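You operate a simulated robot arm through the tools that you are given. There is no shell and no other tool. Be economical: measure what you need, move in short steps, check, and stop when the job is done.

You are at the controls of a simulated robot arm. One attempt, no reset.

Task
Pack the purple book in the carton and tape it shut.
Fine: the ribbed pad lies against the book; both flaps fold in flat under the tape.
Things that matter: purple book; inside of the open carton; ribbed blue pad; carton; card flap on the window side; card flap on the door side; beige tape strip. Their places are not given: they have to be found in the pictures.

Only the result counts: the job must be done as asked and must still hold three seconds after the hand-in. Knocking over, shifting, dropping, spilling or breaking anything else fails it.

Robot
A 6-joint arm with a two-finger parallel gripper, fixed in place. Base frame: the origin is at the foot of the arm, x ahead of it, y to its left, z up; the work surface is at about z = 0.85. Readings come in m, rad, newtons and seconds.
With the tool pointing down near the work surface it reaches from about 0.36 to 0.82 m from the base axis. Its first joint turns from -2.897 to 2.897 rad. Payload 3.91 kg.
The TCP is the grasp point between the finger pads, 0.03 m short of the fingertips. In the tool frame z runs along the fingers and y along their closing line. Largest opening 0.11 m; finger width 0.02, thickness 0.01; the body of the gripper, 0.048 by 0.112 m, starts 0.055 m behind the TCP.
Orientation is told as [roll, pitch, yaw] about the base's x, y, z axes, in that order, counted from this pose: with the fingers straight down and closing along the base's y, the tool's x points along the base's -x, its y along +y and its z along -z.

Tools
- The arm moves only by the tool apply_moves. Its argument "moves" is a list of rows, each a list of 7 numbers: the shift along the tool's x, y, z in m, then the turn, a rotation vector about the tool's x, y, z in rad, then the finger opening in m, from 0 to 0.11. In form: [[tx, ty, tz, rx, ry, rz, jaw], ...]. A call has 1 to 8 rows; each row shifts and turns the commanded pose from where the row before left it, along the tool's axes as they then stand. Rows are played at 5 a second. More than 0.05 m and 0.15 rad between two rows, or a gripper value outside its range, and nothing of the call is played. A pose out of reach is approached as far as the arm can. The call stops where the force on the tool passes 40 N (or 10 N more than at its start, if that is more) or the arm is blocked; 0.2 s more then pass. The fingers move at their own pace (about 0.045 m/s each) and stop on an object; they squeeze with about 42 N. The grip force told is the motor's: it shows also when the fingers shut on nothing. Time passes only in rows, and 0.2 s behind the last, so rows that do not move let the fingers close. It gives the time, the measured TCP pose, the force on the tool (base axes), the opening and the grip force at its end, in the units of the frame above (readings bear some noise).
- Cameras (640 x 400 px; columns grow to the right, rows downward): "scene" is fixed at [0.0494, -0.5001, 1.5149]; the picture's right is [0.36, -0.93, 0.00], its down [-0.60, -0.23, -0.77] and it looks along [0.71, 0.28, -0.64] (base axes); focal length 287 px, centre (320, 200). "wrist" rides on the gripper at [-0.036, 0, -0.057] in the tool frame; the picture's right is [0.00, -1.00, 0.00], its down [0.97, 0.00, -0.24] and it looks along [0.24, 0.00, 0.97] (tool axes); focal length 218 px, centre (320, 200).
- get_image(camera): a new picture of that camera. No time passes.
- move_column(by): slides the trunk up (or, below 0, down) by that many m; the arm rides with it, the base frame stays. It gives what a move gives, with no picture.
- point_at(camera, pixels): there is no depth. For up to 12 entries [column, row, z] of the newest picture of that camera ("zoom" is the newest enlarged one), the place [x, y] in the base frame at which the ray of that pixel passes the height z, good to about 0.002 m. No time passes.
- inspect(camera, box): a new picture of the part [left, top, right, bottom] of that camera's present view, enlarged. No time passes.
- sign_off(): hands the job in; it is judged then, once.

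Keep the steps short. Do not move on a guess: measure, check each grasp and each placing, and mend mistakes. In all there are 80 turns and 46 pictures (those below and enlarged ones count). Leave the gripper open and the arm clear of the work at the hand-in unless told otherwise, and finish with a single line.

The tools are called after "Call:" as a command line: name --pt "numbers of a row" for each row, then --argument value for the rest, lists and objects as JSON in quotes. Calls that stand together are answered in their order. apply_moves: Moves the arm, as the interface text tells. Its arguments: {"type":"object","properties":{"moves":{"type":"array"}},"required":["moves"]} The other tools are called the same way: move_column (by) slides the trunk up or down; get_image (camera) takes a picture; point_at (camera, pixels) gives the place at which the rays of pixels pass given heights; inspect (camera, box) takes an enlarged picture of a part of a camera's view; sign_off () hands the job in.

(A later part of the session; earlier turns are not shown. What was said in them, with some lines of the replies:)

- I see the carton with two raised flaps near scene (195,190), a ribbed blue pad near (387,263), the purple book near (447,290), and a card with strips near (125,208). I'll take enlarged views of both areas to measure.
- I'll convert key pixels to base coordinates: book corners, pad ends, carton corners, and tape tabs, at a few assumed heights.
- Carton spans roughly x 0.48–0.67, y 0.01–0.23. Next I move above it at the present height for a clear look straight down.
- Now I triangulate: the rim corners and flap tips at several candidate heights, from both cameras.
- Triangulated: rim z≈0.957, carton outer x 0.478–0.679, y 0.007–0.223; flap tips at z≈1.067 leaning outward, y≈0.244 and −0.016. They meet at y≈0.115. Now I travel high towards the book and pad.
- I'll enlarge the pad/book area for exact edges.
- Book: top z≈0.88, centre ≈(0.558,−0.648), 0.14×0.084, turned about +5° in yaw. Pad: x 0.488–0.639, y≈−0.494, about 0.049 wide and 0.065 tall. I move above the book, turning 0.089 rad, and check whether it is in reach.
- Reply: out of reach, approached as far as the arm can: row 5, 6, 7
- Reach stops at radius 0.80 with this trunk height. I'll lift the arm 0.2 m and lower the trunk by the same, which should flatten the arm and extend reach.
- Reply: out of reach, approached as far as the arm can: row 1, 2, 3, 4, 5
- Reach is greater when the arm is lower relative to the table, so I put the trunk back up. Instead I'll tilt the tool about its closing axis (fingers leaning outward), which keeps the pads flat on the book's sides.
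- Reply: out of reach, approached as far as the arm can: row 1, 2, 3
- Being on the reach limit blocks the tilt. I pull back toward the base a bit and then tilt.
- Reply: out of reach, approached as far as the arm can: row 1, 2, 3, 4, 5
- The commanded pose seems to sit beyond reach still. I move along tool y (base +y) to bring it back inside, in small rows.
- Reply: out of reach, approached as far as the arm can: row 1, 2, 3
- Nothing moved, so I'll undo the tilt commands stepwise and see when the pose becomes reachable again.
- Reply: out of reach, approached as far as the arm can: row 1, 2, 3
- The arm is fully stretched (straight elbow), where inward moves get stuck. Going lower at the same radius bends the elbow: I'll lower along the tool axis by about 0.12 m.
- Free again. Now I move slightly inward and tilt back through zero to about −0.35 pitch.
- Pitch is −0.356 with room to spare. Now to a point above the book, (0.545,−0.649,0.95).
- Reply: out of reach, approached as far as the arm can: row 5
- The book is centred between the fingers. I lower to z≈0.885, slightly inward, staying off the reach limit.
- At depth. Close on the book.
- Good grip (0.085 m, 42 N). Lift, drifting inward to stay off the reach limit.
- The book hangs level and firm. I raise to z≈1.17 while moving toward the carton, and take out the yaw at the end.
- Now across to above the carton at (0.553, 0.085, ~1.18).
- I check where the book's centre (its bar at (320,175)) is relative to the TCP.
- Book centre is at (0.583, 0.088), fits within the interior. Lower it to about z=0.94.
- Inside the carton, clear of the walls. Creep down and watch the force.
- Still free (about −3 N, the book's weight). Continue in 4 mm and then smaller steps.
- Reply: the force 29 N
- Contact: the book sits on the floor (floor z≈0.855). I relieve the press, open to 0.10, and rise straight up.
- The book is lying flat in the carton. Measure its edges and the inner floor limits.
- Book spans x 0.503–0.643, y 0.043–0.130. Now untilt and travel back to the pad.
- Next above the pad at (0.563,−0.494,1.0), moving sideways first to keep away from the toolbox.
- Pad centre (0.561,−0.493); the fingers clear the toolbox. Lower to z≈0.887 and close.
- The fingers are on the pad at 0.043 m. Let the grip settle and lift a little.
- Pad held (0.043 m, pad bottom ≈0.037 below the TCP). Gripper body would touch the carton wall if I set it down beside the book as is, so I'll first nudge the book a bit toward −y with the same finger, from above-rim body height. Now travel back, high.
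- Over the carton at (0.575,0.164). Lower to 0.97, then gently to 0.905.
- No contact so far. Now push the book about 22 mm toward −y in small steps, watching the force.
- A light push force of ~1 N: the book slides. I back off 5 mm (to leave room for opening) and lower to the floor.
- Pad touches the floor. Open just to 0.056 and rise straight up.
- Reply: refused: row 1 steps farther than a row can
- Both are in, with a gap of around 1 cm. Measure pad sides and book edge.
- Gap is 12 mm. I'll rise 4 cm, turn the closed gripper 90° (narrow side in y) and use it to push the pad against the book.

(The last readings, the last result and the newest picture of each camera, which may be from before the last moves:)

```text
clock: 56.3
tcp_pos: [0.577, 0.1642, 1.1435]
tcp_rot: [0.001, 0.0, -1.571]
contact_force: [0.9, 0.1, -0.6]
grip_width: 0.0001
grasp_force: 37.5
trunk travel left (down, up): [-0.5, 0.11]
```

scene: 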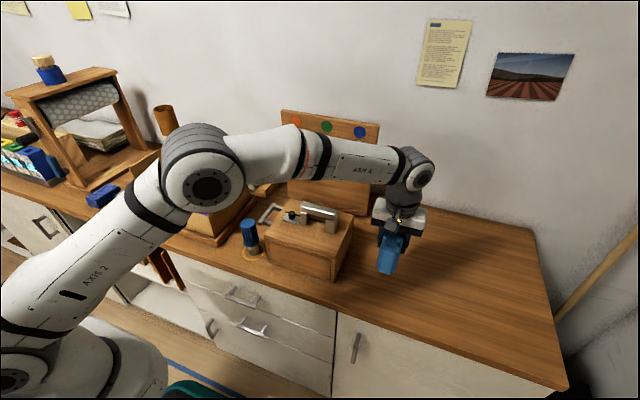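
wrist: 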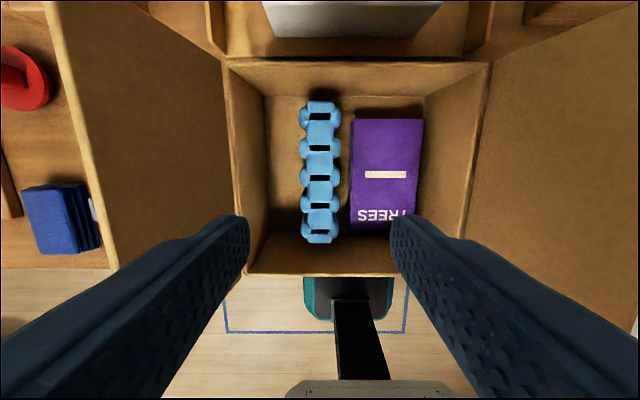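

Now tool x points along base +y. Shift to y≈0.189 and descend to z≈0.905 between pad and wall.

Call:
apply_moves --pt "0.0248 0 0.03 0 0 0 0" --pt "0 0 0.045 0 0 0 0" --pt "0 0 0.045 0 0 0 0" --pt "0 0 0.045 0 0 0 0" --pt "0 0 0.03 0 0 0 0" --pt "0 0 0.02 0 0 0 0" --pt "0 0 0.02 0 0 0 0"

Call:
inspect --camera "scene" --box '[100, 120, 280, 250]'

```text
clock: 57.7
tcp_pos: [0.5805, 0.1925, 0.9448]
tcp_rot: [0.023, 0.011, -1.571]
contact_force: [-4.2, 2.5, 17.0]
grip_width: 0.0001
grasp_force: 38.0
trunk travel left (down, up): [-0.5, 0.11]
stopped in row 6: the force on the tool passed its limit (the readings are from after the stop); the commanded pose is now the measured one
```

```text
3.08 times, centred on (190, 185) of scene
```

zoom: 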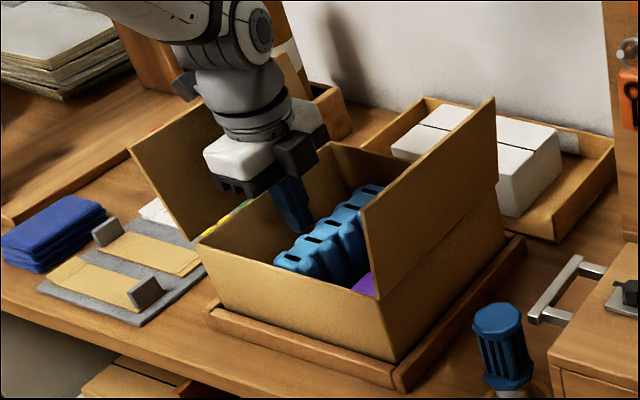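

Stopped by ~17 N at z 0.945. I look from the wrist to see what it touches.

Call:
get_image --camera "wrist"

```text
21 pictures are left
```

wrist: 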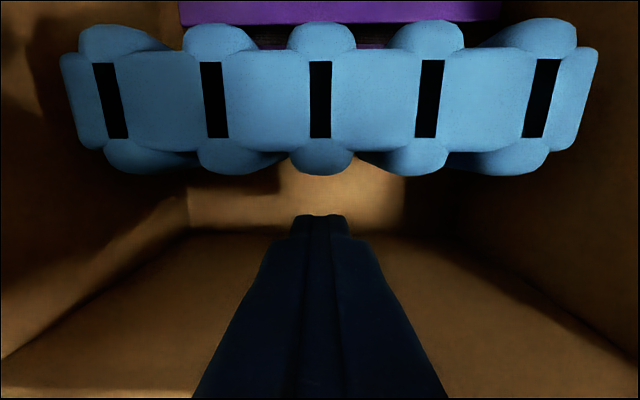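

The fingers are clear of the pad, so the hand above must be touching the window-side flap. I back up 2 cm, shift 6 mm toward −y and lean the hand 0.1 rad away from the flap.

Call:
apply_moves --pt "0 0 -0.02 0 0 0 0" --pt "-0.007 0 0 0 0.1 0 0" --pt "0 0 0 0 0 0 0"

```text
clock: 58.5
tcp_pos: [0.5801, 0.1849, 0.961]
tcp_rot: [0.019, 0.11, -1.569]
contact_force: [0.1, 0.3, -0.2]
grip_width: 0.0
grasp_force: 37.4
trunk travel left (down, up): [-0.5, 0.11]
```

Free. Descend again in 1 cm rows.

Call:
apply_moves --pt "-0.0011 0 0.01 0 0 0 0" --pt "-0.0011 0 0.01 0 0 0 0" --pt "-0.0011 0 0.01 0 0 0 0" --pt "-0.0011 0 0.01 0 0 0 0" --pt "-0.0011 0 0.01 0 0 0 0" --pt "-0.0006 0 0.005 0 0 0 0"

Call:
get_image --camera "wrist"

```text
clock: 59.4
tcp_pos: [0.5841, 0.1892, 0.9414]
tcp_rot: [0.04, 0.115, -1.57]
contact_force: [-3.0, 4.2, 14.9]
grip_width: 0.0
grasp_force: 37.6
trunk travel left (down, up): [-0.5, 0.11]
stopped in row 4: the force on the tool passed its limit (the readings are from after the stop); the commanded pose is now the measured one
```

```text
20 pictures are left
```

wrist: 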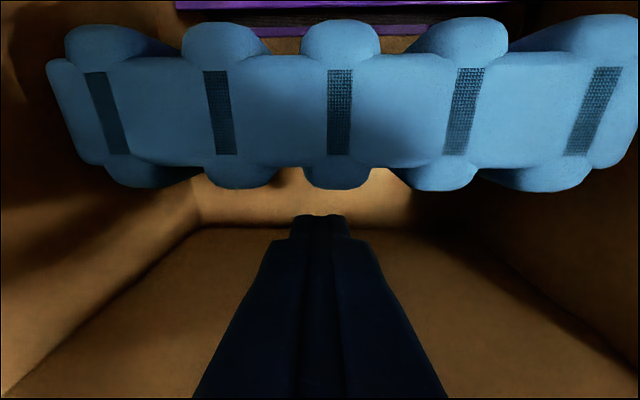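

Same stop. I check the whole arm in the scene view.

Call:
inspect --camera "scene" --box '[100, 80, 280, 240]'

```text
2.50 times, centred on (190, 160) of scene
```

zoom: 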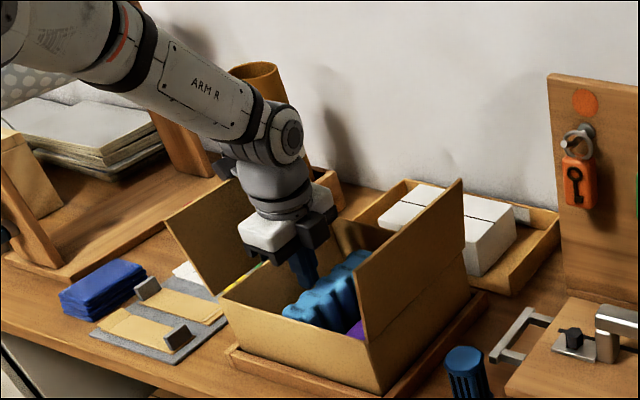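

The stop comes from the box with the cable on the back of the hand, now turned over the window-side flap. Better plan: go back to yaw 0 and grip the pad only by its upper part with the fingertips above the book's top (0.885), then slide it flush. First rise and turn back.

Call:
apply_moves --pt "0.0046 0 -0.0397 0 0 0 0" --pt "0.0046 0 -0.0397 0 0 0 0" --pt "0.0046 0 -0.0397 0 0 0 0" --pt "0.0046 0 -0.0397 0 0 0 0" --pt "0.0046 0 -0.0397 0 0 0 0" --pt "-0.015 0 0 0 -0.115 0 0.03" --pt "-0.025 0 0 -0.03 0 0 0.06"

Call:
apply_moves --pt "0 0 0 0 0 -0.1428 0.08" --pt "0 0 0 0 0 -0.1428 0.08" --pt "0 0 0 0 0 -0.1428 0.08" --pt "0 0 0 0 0 -0.1428 0.08" --pt "0 0 0 0 0 -0.1428 0.08" --pt "0 0 0 0 0 -0.1428 0.08" --pt "0 0 0 0 0 -0.1428 0.08" --pt "0 0 0 0 0 -0.1428 0.08"

Call:
apply_moves --pt "0 0 0 0 0 -0.1428 0.08" --pt "0 0 0 0 0 -0.1428 0.08" --pt "0 0 0 0 0 -0.1428 0.08" --pt "0 0 0 0 0 0 0.08"

Call:
get_image --camera "wrist"

```text
clock: 61.0
tcp_pos: [0.5781, 0.1483, 1.137]
tcp_rot: [0.064, -0.001, -1.574]
contact_force: [0.6, -0.4, 0.2]
grip_width: 0.0493
grasp_force: 0.1
trunk travel left (down, up): [-0.5, 0.11]
```

```text
clock: 62.8
tcp_pos: [0.5778, 0.1477, 1.1365]
tcp_rot: [0.027, -0.059, -0.43]
contact_force: [-0.1, 0.0, 0.4]
grip_width: 0.0798
grasp_force: 0.1
trunk travel left (down, up): [-0.5, 0.11]
```

```text
clock: 63.8
tcp_pos: [0.5787, 0.1477, 1.1379]
tcp_rot: [0.001, -0.063, -0.002]
contact_force: [-1.2, -0.6, 0.2]
grip_width: 0.0797
grasp_force: 0.1
trunk travel left (down, up): [-0.5, 0.11]
```

```text
18 pictures are left
```

wrist: 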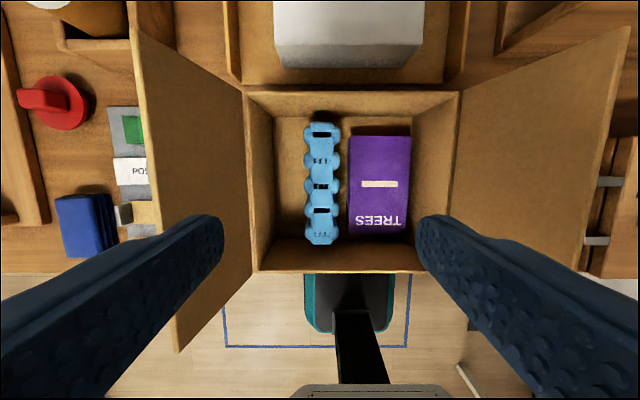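

Everything is intact. I correct the residual pitch (+0.063) and re-measure the pad position.

Call:
point_at --camera "wrist" --pixels '[[304, 185, 0.895], [341, 185, 0.895], [350, 185, 0.885], [322, 122, 0.92], [322, 245, 0.92]]'

Call:
apply_moves --pt "0 0 0 0 0.063 0 0.08" --pt "0 0 0 0 0 0 0.08"

```text
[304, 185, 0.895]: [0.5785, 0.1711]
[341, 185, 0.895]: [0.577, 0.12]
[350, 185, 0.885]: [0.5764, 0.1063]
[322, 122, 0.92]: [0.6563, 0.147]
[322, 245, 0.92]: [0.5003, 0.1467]
```

```text
clock: 64.3
tcp_pos: [0.5785, 0.1478, 1.1366]
tcp_rot: [-0.002, 0.0, -0.002]
contact_force: [0.1, 0.7, 1.3]
grip_width: 0.0799
grasp_force: 0.2
trunk travel left (down, up): [-0.5, 0.11]
```

Pad centre y≈0.146. Descend to z=0.919 (tips at 0.889, just over the book), close.

Call:
apply_moves --pt "0 -0.002 0.045 0 0 0 0.08" --pt "0 0 0.045 0 0 0 0.08" --pt "0 0 0.045 0 0 0 0.08" --pt "0 0 0.045 0 0 0 0.08" --pt "0 0 0.025 0 0 0 0.08" --pt "0 0 0.0125 0 0 0 0.08"

Call:
apply_moves --pt "0 0 0 0 0 0 0.04" --pt "0 0 0 0 0 0 0.04" --pt "0 0 0 0 0 0 0.04" --pt "0 0 0 0 0 0 0.04"

```text
clock: 65.8
tcp_pos: [0.5787, 0.1452, 0.9184]
tcp_rot: [0.002, -0.003, -0.003]
contact_force: [-0.1, 0.4, 3.6]
grip_width: 0.08
grasp_force: 0.3
trunk travel left (down, up): [-0.5, 0.11]
```

```text
clock: 66.8
tcp_pos: [0.5777, 0.1456, 0.9187]
tcp_rot: [0.0, -0.001, -0.004]
contact_force: [0.5, -4.6, 3.5]
grip_width: 0.0426
grasp_force: 41.6
trunk travel left (down, up): [-0.5, 0.11]
```

Gripped at 0.043. A small 3.6 N lift force suggests a fingertip is grazing the book; I raise 1.5 mm and slide toward −y.

Call:
apply_moves --pt "0 0 -0.0015 0 0 0 0.04" --pt "0 -0.004 0 0 0 0 0.04" --pt "0 -0.004 0 0 0 0 0.04"

Call:
apply_moves --pt "0 -0.003 0 0 0 0 0.04"

Call:
apply_moves --pt "0 -0.002 0 0 0 0 0.04"

Call:
apply_moves --pt "0 -0.002 0 0 0 0 0.04"

```text
clock: 67.5
tcp_pos: [0.5792, 0.1383, 0.9201]
tcp_rot: [0.0, -0.003, -0.003]
contact_force: [-0.3, 1.2, 0.4]
grip_width: 0.0428
grasp_force: 42.0
trunk travel left (down, up): [-0.5, 0.11]
```

```text
clock: 68.0
tcp_pos: [0.5785, 0.1348, 0.9195]
tcp_rot: [0.001, 0.001, -0.003]
contact_force: [0.4, -0.5, -0.1]
grip_width: 0.0428
grasp_force: 42.1
trunk travel left (down, up): [-0.5, 0.11]
```

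```text
clock: 68.3
tcp_pos: [0.5776, 0.1333, 0.9198]
tcp_rot: [0.0, 0.0, -0.002]
contact_force: [1.1, 1.3, 1.1]
grip_width: 0.043
grasp_force: 41.8
trunk travel left (down, up): [-0.5, 0.11]
```

```text
clock: 68.8
tcp_pos: [0.579, 0.131, 0.9202]
tcp_rot: [0.0, 0.0, -0.005]
contact_force: [0.7, 0.2, 0.3]
grip_width: 0.0427
grasp_force: 41.3
trunk travel left (down, up): [-0.5, 0.11]
```

Should be about touching; push on 6 mm more in small steps so pad and book move together.

Call:
apply_moves --pt "0 -0.002 0 0 0 0 0.04" --pt "0 -0.002 0 0 0 0 0.04"

Call:
apply_moves --pt "0 -0.002 0 0 0 0 0.04" --pt "0 0 0.001 0 0 0 0.04"

Call:
get_image --camera "wrist"

```text
clock: 69.3
tcp_pos: [0.5795, 0.1266, 0.9215]
tcp_rot: [0.0, 0.001, -0.001]
contact_force: [1.4, 0.9, 1.4]
grip_width: 0.0426
grasp_force: 42.2
trunk travel left (down, up): [-0.5, 0.11]
```

```text
clock: 70.0
tcp_pos: [0.5783, 0.1245, 0.9195]
tcp_rot: [-0.001, 0.0, -0.004]
contact_force: [-0.5, -0.1, -0.1]
grip_width: 0.0428
grasp_force: 41.9
trunk travel left (down, up): [-0.5, 0.11]
```

```text
17 pictures are left
```

wrist: 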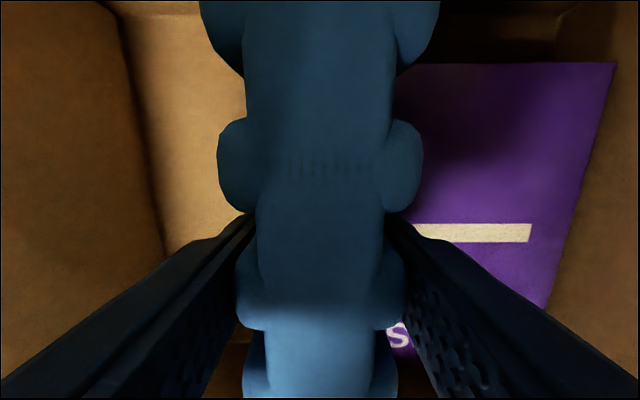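

The pad looks flush with the book. Release (open to 0.06) and rise, then verify.

Call:
apply_moves --pt "0 0 0 0 0 0 0.062" --pt "0 0 0 0 0 0 0.062" --pt "0 0 0 0 0 0 0.062" --pt "0 0 -0.03 0 0 0 0.062" --pt "0 0 -0.045 0 0 0 0.062" --pt "0 0 -0.045 0 0 0 0.062" --pt "0 0 -0.045 0 0 0 0.062" --pt "0 0 -0.045 0 0 0 0.062"

Call:
inspect --camera "wrist" --box '[240, 60, 480, 290]'

```text
clock: 71.8
tcp_pos: [0.578, 0.1254, 1.1293]
tcp_rot: [0.001, -0.001, -0.004]
contact_force: [0.1, -0.4, 0.6]
grip_width: 0.0619
grasp_force: 0.0
trunk travel left (down, up): [-0.5, 0.11]
```

```text
1.74 times, centred on (360, 175) of wrist
```

zoom: 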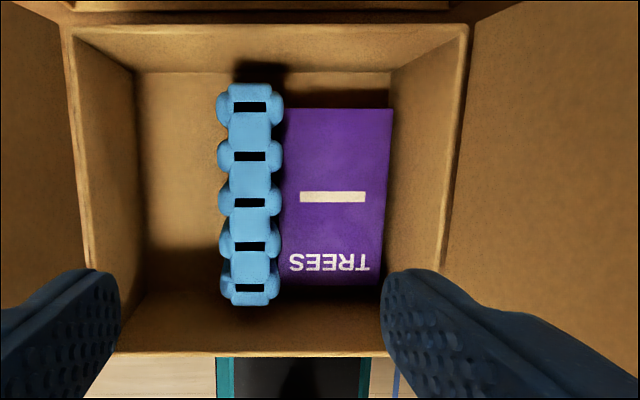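

The pad now lies against the book. Next, the door/right-side flap (low y): I go over to its outer side with closed fingers at y≈−0.05 and come down to tip height ≈1.04.

Call:
apply_moves --pt "0 -0.044 -0.02 0 0 0 0" --pt "0 -0.044 -0.02 0 0 0 0" --pt "0 -0.044 0 0 0 0 0" --pt "0 -0.044 0 0 0 0 0" --pt "0 0 0.035 0 0 0 0" --pt "0 0 0.035 0 0 0 0" --pt "0 0 0.029 0 0 0 0"

Call:
inspect --camera "scene" --box '[120, 80, 320, 250]'

```text
clock: 73.3
tcp_pos: [0.5778, -0.0521, 1.0699]
tcp_rot: [0.0, -0.002, -0.004]
contact_force: [-0.3, -0.2, 0.0]
grip_width: 0.0
grasp_force: 37.9
trunk travel left (down, up): [-0.5, 0.11]
```

```text
2.35 times, centred on (220, 165) of scene
```

zoom: 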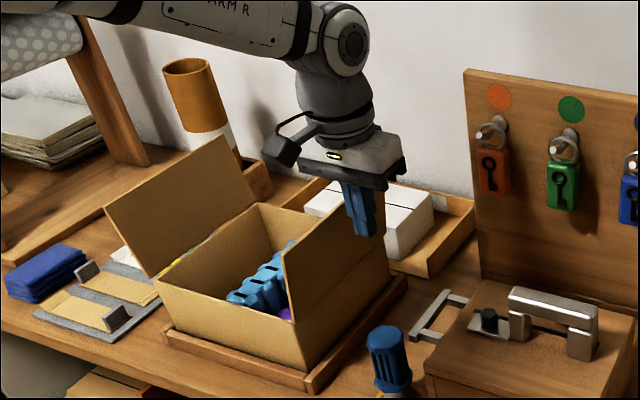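

Positioned outside the flap. Sweep inward along an arc about the hinge, first to about 30°.

Call:
apply_moves --pt "0 0.025 0 0 0 0 0" --pt "0 0.013 0 0 0 0 0" --pt "0 0.014 0 0 0 0 0" --pt "0 0.02 0.003 0 0 0 0" --pt "0 0.0185 0.008 0 0 0 0"

Call:
inspect --camera "scene" --box '[120, 80, 320, 250]'

```text
clock: 74.5
tcp_pos: [0.5783, 0.0405, 1.0598]
tcp_rot: [0.001, 0.001, -0.003]
contact_force: [0.0, -0.7, 0.3]
grip_width: 0.0
grasp_force: 36.6
trunk travel left (down, up): [-0.5, 0.11]
```

```text
2.35 times, centred on (220, 165) of scene
```

zoom: 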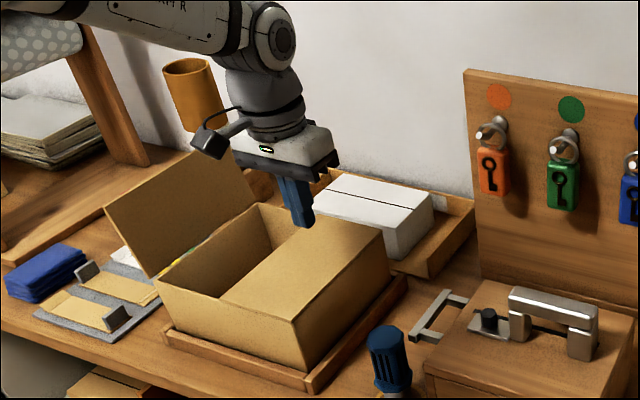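

The flap fell flat by itself. Now the window-side (left) flap: rise, go over to y≈0.28, come down outside it.

Call:
apply_moves --pt "0 0 -0.04 0 0 0 0" --pt "0 0 -0.04 0 0 0 0" --pt "0 0.03 -0.03 0 0 0 0" --pt "0 0.048 0 0 0 0 0" --pt "0 0.048 0 0 0 0 0" --pt "0 0.048 0 0 0 0 0" --pt "0 0.048 0 0 0 0 0" --pt "0 0.02 0 0 0 0 0"

Call:
apply_moves --pt "0 0 0.035 0 0 0 0" --pt "0 0 0.035 0 0 0 0" --pt "0 0 0.03 0 0 0 0" --pt "0 -0.025 0 0 0 0 0" --pt "0 -0.016 0 0 0 0 0" --pt "0 -0.014 0 0 0 0 0" --pt "0 -0.02 0.003 0 0 0 0" --pt "0 -0.0185 0.008 0 0 0 0"

Call:
inspect --camera "scene" --box '[90, 80, 290, 250]'

```text
clock: 76.3
tcp_pos: [0.5787, 0.2809, 1.1706]
tcp_rot: [-0.001, 0.0, -0.004]
contact_force: [-1.0, -0.6, -0.2]
grip_width: 0.0
grasp_force: 37.6
trunk travel left (down, up): [-0.5, 0.11]
```

```text
clock: 78.2
tcp_pos: [0.5778, 0.1878, 1.0581]
tcp_rot: [0.0, 0.001, -0.006]
contact_force: [0.1, -0.1, -0.8]
grip_width: 0.0
grasp_force: 37.5
trunk travel left (down, up): [-0.5, 0.11]
```

```text
2.35 times, centred on (190, 165) of scene
```

zoom: 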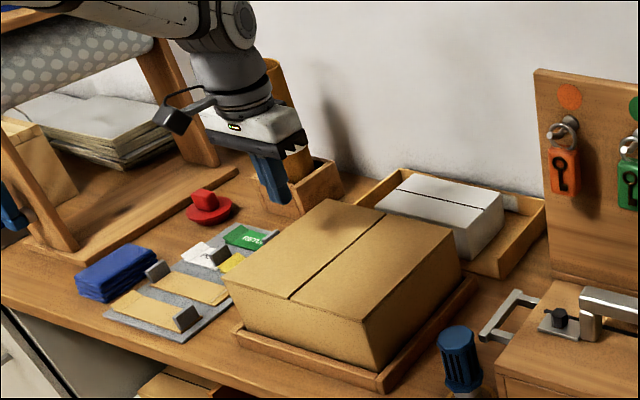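

Both flaps lie flat. Now over to the strip card for a close look.

Call:
apply_moves --pt "0.006 0.035 -0.02 0 0 0 0.05" --pt "0.006 0.035 -0.015 0 0 0 0.05" --pt "0.008 0.043 0 0 0 0 0.05" --pt "0.008 0.043 0 0 0 0 0.05" --pt "0.008 0.042 0 0 0 0 0.05"

Call:
inspect --camera "wrist" --box '[230, 70, 440, 270]'

```text
clock: 79.3
tcp_pos: [0.5429, 0.388, 1.0924]
tcp_rot: [-0.003, 0.0, -0.002]
contact_force: [-0.1, 0.4, 0.5]
grip_width: 0.0498
grasp_force: 0.0
trunk travel left (down, up): [-0.5, 0.11]
```

```text
2.00 times, centred on (335, 170) of wrist
```

zoom: 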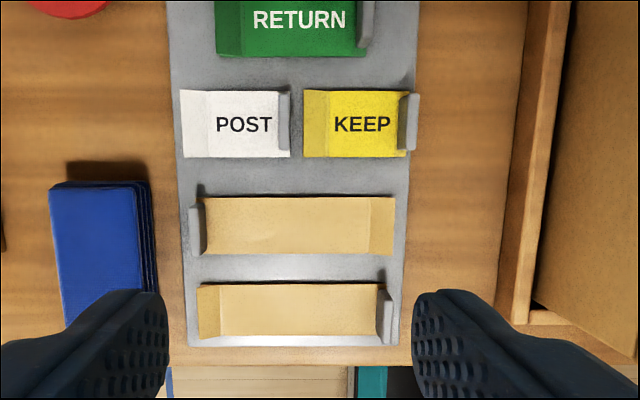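

Two identical beige strips; the nearer one has its grey tab at the right end, with free space on both sides. Measure its tab and the strip's ends.

Call:
point_at --camera "zoom" --pixels '[[377, 315, 0.875], [392, 315, 0.86], [384, 290, 0.875], [384, 343, 0.86], [198, 310, 0.857], [376, 310, 0.857], [300, 285, 0.857], [300, 335, 0.857], [205, 345, 0.852], [150, 200, 0.88]]'

Call:
inspect --camera "scene" --box '[90, 175, 170, 230]'

```text
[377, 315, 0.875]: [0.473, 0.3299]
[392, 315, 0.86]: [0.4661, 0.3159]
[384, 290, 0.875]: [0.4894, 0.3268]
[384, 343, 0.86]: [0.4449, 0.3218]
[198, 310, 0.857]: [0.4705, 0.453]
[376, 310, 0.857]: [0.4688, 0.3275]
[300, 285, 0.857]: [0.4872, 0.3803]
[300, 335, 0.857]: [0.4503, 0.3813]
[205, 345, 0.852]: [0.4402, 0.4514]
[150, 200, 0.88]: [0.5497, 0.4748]
```

```text
7.27 times, centred on (130, 202) of scene
```

zoom: 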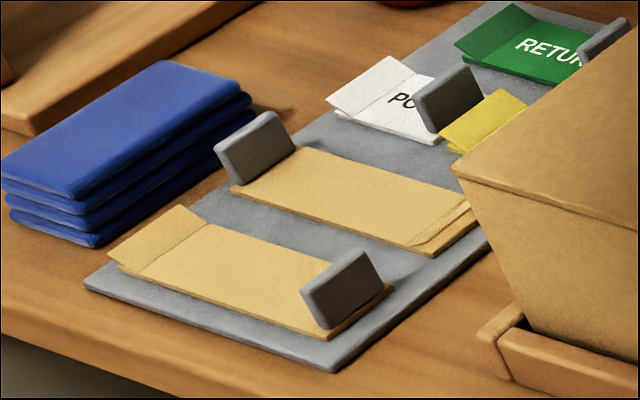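

The tab is an upright plate at ≈(0.469, 0.324), top z≈0.88. Move over it with 0.05 opening, down to z=0.93, and check.

Call:
apply_moves --pt "0.025 -0.021 0.025 0 0 0 0.05" --pt "0.025 -0.021 0.025 0 0 0 0.05" --pt "0.024 -0.022 0.025 0 0 0 0.05" --pt "0 0 0.03 0 0 0 0.05" --pt "0 0 0.03 0 0 0 0.05" --pt "0 0 0.027 0 0 0 0.05"

Call:
get_image --camera "wrist"

```text
clock: 80.8
tcp_pos: [0.4687, 0.3227, 0.9311]
tcp_rot: [-0.001, 0.0, -0.003]
contact_force: [-0.6, -0.2, 0.1]
grip_width: 0.05
grasp_force: 0.1
trunk travel left (down, up): [-0.5, 0.11]
```

```text
10 pictures are left
```

wrist: 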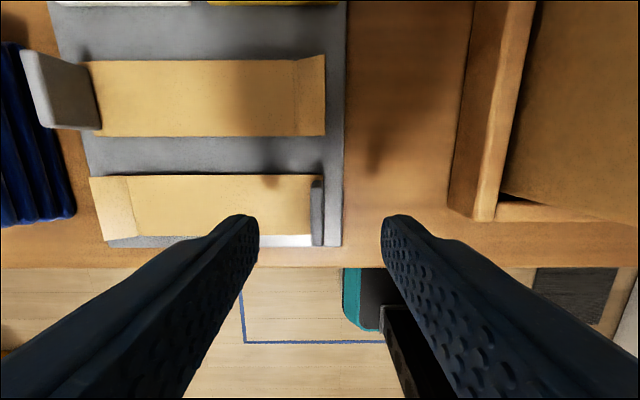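

Call:
point_at --camera "wrist" --pixels '[[311, 215, 0.88], [323, 215, 0.88], [317, 181, 0.88], [317, 246, 0.86], [317, 246, 0.88], [90, 210, 0.857], [345, 262, 0.852]]'

```text
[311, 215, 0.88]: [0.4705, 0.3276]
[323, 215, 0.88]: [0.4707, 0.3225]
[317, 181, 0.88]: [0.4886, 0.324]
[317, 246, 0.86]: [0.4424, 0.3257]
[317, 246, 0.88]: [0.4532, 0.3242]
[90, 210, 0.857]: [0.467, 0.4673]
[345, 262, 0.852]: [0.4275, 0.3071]
```

Tab centre (0.4705, 0.325). Correct by 2 mm, lower to 0.889 and close.

Call:
apply_moves --pt "-0.002 0.002 0.015 0 0 0 0.05" --pt "0 0 0.015 0 0 0 0.05" --pt "0 0 0.012 0 0 0 0.05" --pt "0 0 0 0 0 0 0" --pt "0 0 0 0 0 0 0" --pt "0 0 0 0 0 0 0" --pt "0 0 0 0 0 0 0"

```text
clock: 82.3
tcp_pos: [0.4707, 0.3239, 0.8893]
tcp_rot: [0.002, 0.0, -0.004]
contact_force: [0.5, -3.1, 5.5]
grip_width: 0.0054
grasp_force: 41.5
trunk travel left (down, up): [-0.5, 0.11]
```

Tab gripped (5.4 mm). Lift straight up gently and look.

Call:
apply_moves --pt "0 0 -0.005 0 0 0 0" --pt "0 0 -0.01 0 0 0 0" --pt "0 0 -0.015 0 0 0 0" --pt "0 0 -0.03 0 0 0 0" --pt "0 0 -0.04 0 0 0 0" --pt "0 0 -0.04 0 0 0 0"

Call:
get_image --camera "wrist"

Call:
inspect --camera "scene" --box '[70, 100, 270, 250]'

```text
clock: 83.8
tcp_pos: [0.4695, 0.3232, 1.0304]
tcp_rot: [0.0, -0.003, -0.003]
contact_force: [-0.8, 0.2, 0.4]
grip_width: 0.0052
grasp_force: 42.4
trunk travel left (down, up): [-0.5, 0.11]
```

```text
9 pictures are left
```

wrist: 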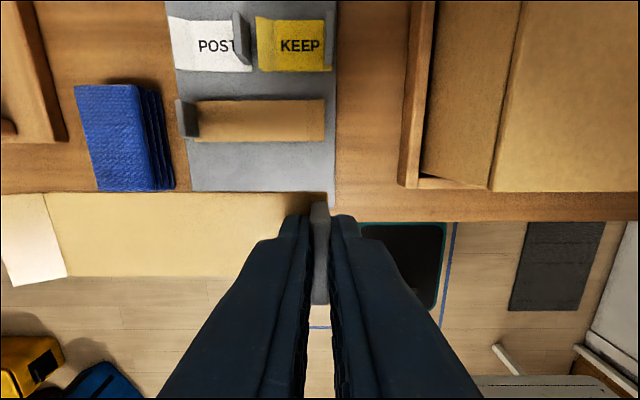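

```text
2.67 times, centred on (170, 175) of scene
```

zoom: 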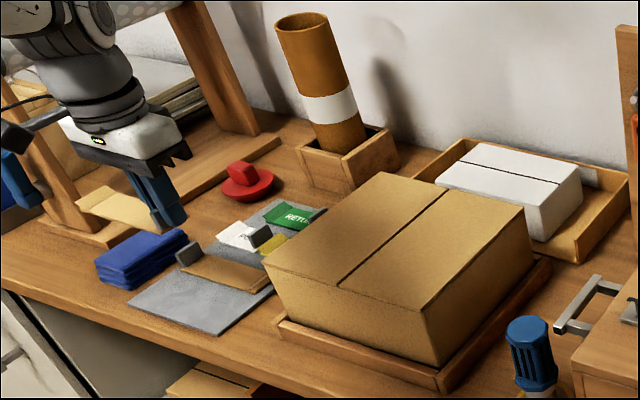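

The strip came off cleanly, held level, extending toward +y. Measure its ends and the seam on the carton top.

Call:
point_at --camera "zoom" --pixels '[[337, 286, 0.96], [446, 190, 0.96], [265, 262, 0.96], [430, 318, 0.96], [381, 172, 0.96], [525, 205, 0.96]]'

Call:
point_at --camera "wrist" --pixels '[[5, 250, 1.0], [42, 195, 0.998], [66, 277, 0.998], [200, 193, 0.998], [200, 278, 0.998], [320, 205, 1.02], [489, 190, 0.96]]'

```text
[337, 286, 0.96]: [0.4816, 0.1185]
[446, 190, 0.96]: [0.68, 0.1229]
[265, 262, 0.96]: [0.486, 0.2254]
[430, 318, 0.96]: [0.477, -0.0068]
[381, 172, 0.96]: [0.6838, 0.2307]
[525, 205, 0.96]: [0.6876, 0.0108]
```

```text
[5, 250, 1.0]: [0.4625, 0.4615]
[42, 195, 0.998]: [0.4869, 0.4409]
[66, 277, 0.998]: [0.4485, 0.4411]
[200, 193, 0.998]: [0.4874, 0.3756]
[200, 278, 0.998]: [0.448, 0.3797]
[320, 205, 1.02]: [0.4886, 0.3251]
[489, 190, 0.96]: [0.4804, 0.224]
```

Seam at y≈0.118. Flat part of the strip's centre is ~0.058 beyond the tab, so TCP target is (0.579, 0.060). Move there at z≈1.06, then down to 1.005.

Call:
apply_moves --pt "-0.0182 -0.0438 -0.005 0 0 0 0" --pt "-0.0182 -0.0438 -0.005 0 0 0 0" --pt "-0.0182 -0.0438 -0.005 0 0 0 0" --pt "-0.0182 -0.0438 -0.005 0 0 0 0" --pt "-0.0182 -0.0438 -0.005 0 0 0 0" --pt "-0.0182 -0.0438 -0.005 0 0 0 0" --pt "0 0 0 0 0 0 0"

Call:
apply_moves --pt "0 0 0.02 0 0 0 0" --pt "0 0 0.02 0 0 0 0" --pt "0 0 0.015 0 0 0 0"

Call:
get_image --camera "wrist"

```text
clock: 85.3
tcp_pos: [0.5796, 0.0603, 1.0606]
tcp_rot: [0.002, 0.001, -0.002]
contact_force: [1.1, 0.1, 0.7]
grip_width: 0.0055
grasp_force: 42.2
trunk travel left (down, up): [-0.5, 0.11]
```

```text
clock: 86.2
tcp_pos: [0.5806, 0.0608, 1.0047]
tcp_rot: [0.001, -0.001, -0.004]
contact_force: [0.4, 0.8, -1.0]
grip_width: 0.0052
grasp_force: 42.5
trunk travel left (down, up): [-0.5, 0.11]
```

```text
7 pictures are left
```

wrist: 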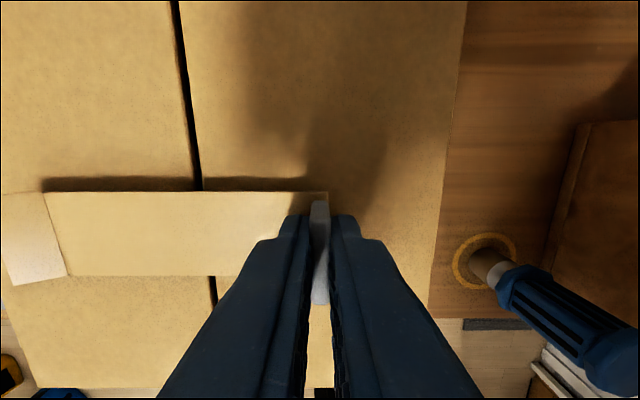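

The strip spans the seam well centred. Lower in small steps to contact.

Call:
apply_moves --pt "0 0 0.005 0 0 0 0" --pt "0 0 0.004 0 0 0 0"

Call:
apply_moves --pt "0 0 0.003 0 0 0 0"

Call:
apply_moves --pt "0 0 0.003 0 0 0 0"

```text
clock: 86.8
tcp_pos: [0.5804, 0.0616, 0.9985]
tcp_rot: [-0.001, -0.007, -0.001]
contact_force: [2.4, 1.3, 21.2]
grip_width: 0.0052
grasp_force: 42.1
trunk travel left (down, up): [-0.5, 0.11]
```

```text
clock: 87.2
tcp_pos: [0.5798, 0.0597, 0.9992]
tcp_rot: [0.002, -0.011, -0.002]
contact_force: [-6.8, 0.1, 19.3]
grip_width: 0.0054
grasp_force: 42.1
trunk travel left (down, up): [-0.5, 0.11]
stopped in row 1: the force on the tool passed its limit (the readings are from after the stop); the commanded pose is now the measured one
```

```text
clock: 87.7
tcp_pos: [0.5809, 0.0605, 0.9981]
tcp_rot: [0.001, -0.018, -0.002]
contact_force: [-12.9, -0.7, 21.5]
grip_width: 0.0054
grasp_force: 41.5
trunk travel left (down, up): [-0.5, 0.11]
stopped in row 1: the force on the tool passed its limit (the readings are from after the stop); the commanded pose is now the measured one
```

Pressed firmly (40 N) at z≈0.998. Relieve slightly, open, and rise.

Call:
apply_moves --pt "0 0 -0.001 0 0 0 0.04" --pt "0 0 0 0 0 0 0.04" --pt "0 0 0 0 0 0 0.04" --pt "0 0 -0.02 0 0.015 0 0.04" --pt "0 0 -0.03 0 0 0 0.04" --pt "0 0 -0.04 0 0 0 0.04"

Call:
get_image --camera "wrist"

Call:
inspect --camera "scene" --box '[110, 120, 270, 250]'

```text
clock: 89.1
tcp_pos: [0.5826, 0.061, 1.0877]
tcp_rot: [0.001, 0.002, -0.005]
contact_force: [0.3, -0.1, 0.6]
grip_width: 0.0399
grasp_force: 0.0
trunk travel left (down, up): [-0.5, 0.11]
```

```text
6 pictures are left
```

wrist: 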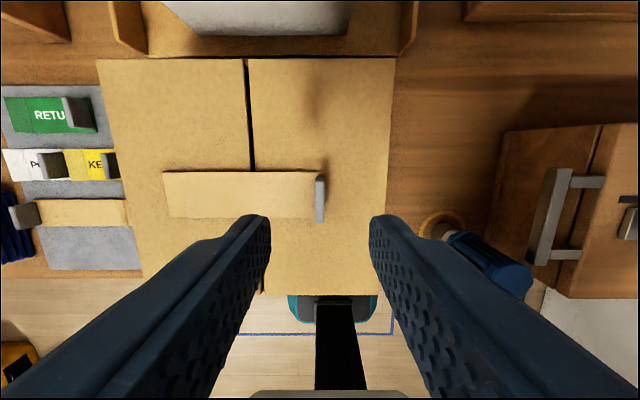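

```text
3.08 times, centred on (190, 185) of scene
```

zoom: 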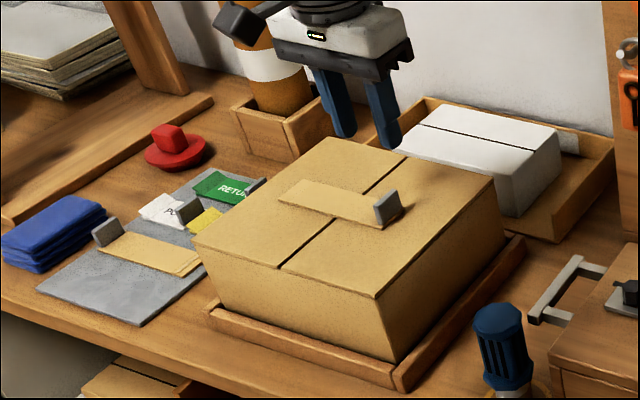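

The strip lies flat across the seam. For a sure bond I'll lightly press its far half (y≈0.15) with closed fingers.

Call:
apply_moves --pt "0 0.045 0 0 0 0 0" --pt "0.002 0.045 0 0 0 0 0" --pt "0 0 0.04 0 0 0 0" --pt "0 0 0.03 0 0 0 0" --pt "0 0 0.01 0 0 0 0" --pt "0 0 0.004 0 0 0 0"

Call:
apply_moves --pt "0 0 0.003 0 0 0 0"

Call:
apply_moves --pt "0 0 0.002 0 0 0 0"

```text
clock: 90.5
tcp_pos: [0.5809, 0.1519, 1.0022]
tcp_rot: [0.003, 0.0, -0.003]
contact_force: [0.5, -0.2, -0.1]
grip_width: 0.0002
grasp_force: 37.7
trunk travel left (down, up): [-0.5, 0.11]
```

```text
clock: 90.9
tcp_pos: [0.5827, 0.1508, 1.0002]
tcp_rot: [0.001, 0.002, -0.004]
contact_force: [0.5, -0.1, -0.2]
grip_width: 0.0
grasp_force: 37.7
trunk travel left (down, up): [-0.5, 0.11]
```

```text
clock: 91.3
tcp_pos: [0.5813, 0.1524, 0.9999]
tcp_rot: [0.003, -0.003, -0.003]
contact_force: [0.2, -0.6, 8.2]
grip_width: 0.0
grasp_force: 38.2
trunk travel left (down, up): [-0.5, 0.11]
```

Contact at the expected height, about 8 N: flat and supported. Retreat up and away toward the base, open, and verify.

Call:
apply_moves --pt "0 0 -0.03 0 0 0 0" --pt "0 0 -0.045 0 0 0 0.06" --pt "0 0 -0.045 0 0 0 0.11" --pt "0.02 0.02 -0.04 0 0 0 0.11" --pt "0.03 0.03 -0.02 0 0 0 0.11" --pt "0.035 0.03 0 0 0 0 0.11" --pt "0.02 0.02 0 0 0 0 0.11"

Call:
inspect --camera "scene" --box '[110, 120, 270, 250]'

Call:
get_image --camera "wrist"

```text
clock: 92.9
tcp_pos: [0.4764, 0.2513, 1.1776]
tcp_rot: [0.0, 0.003, -0.004]
contact_force: [-0.8, 0.9, -0.1]
grip_width: 0.11
grasp_force: 0.0
trunk travel left (down, up): [-0.5, 0.11]
```

```text
3.08 times, centred on (190, 185) of scene
```

zoom: 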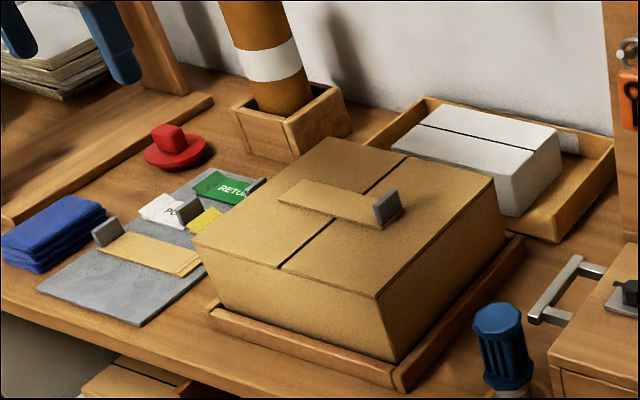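

```text
3 pictures are left
```

wrist: 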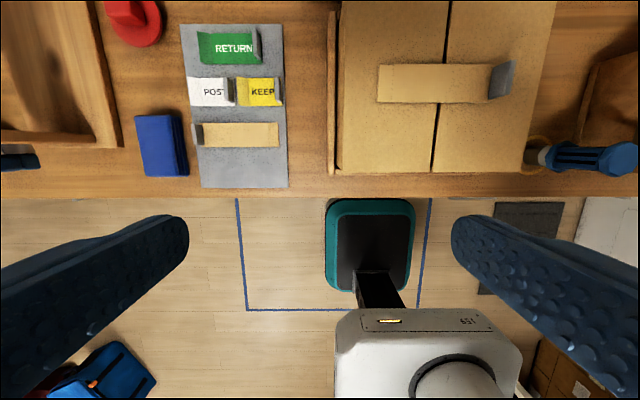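

The carton is closed, both flaps lie flat, and the tape bridges the seam. Nothing else has moved, the gripper is open and the arm is clear. Handing in.

Call:
sign_off

```text
The job is handed in.
```

The purple book is in the carton with the ribbed pad against it, both flaps lie flat, and the beige tape holds them shut across the seam.
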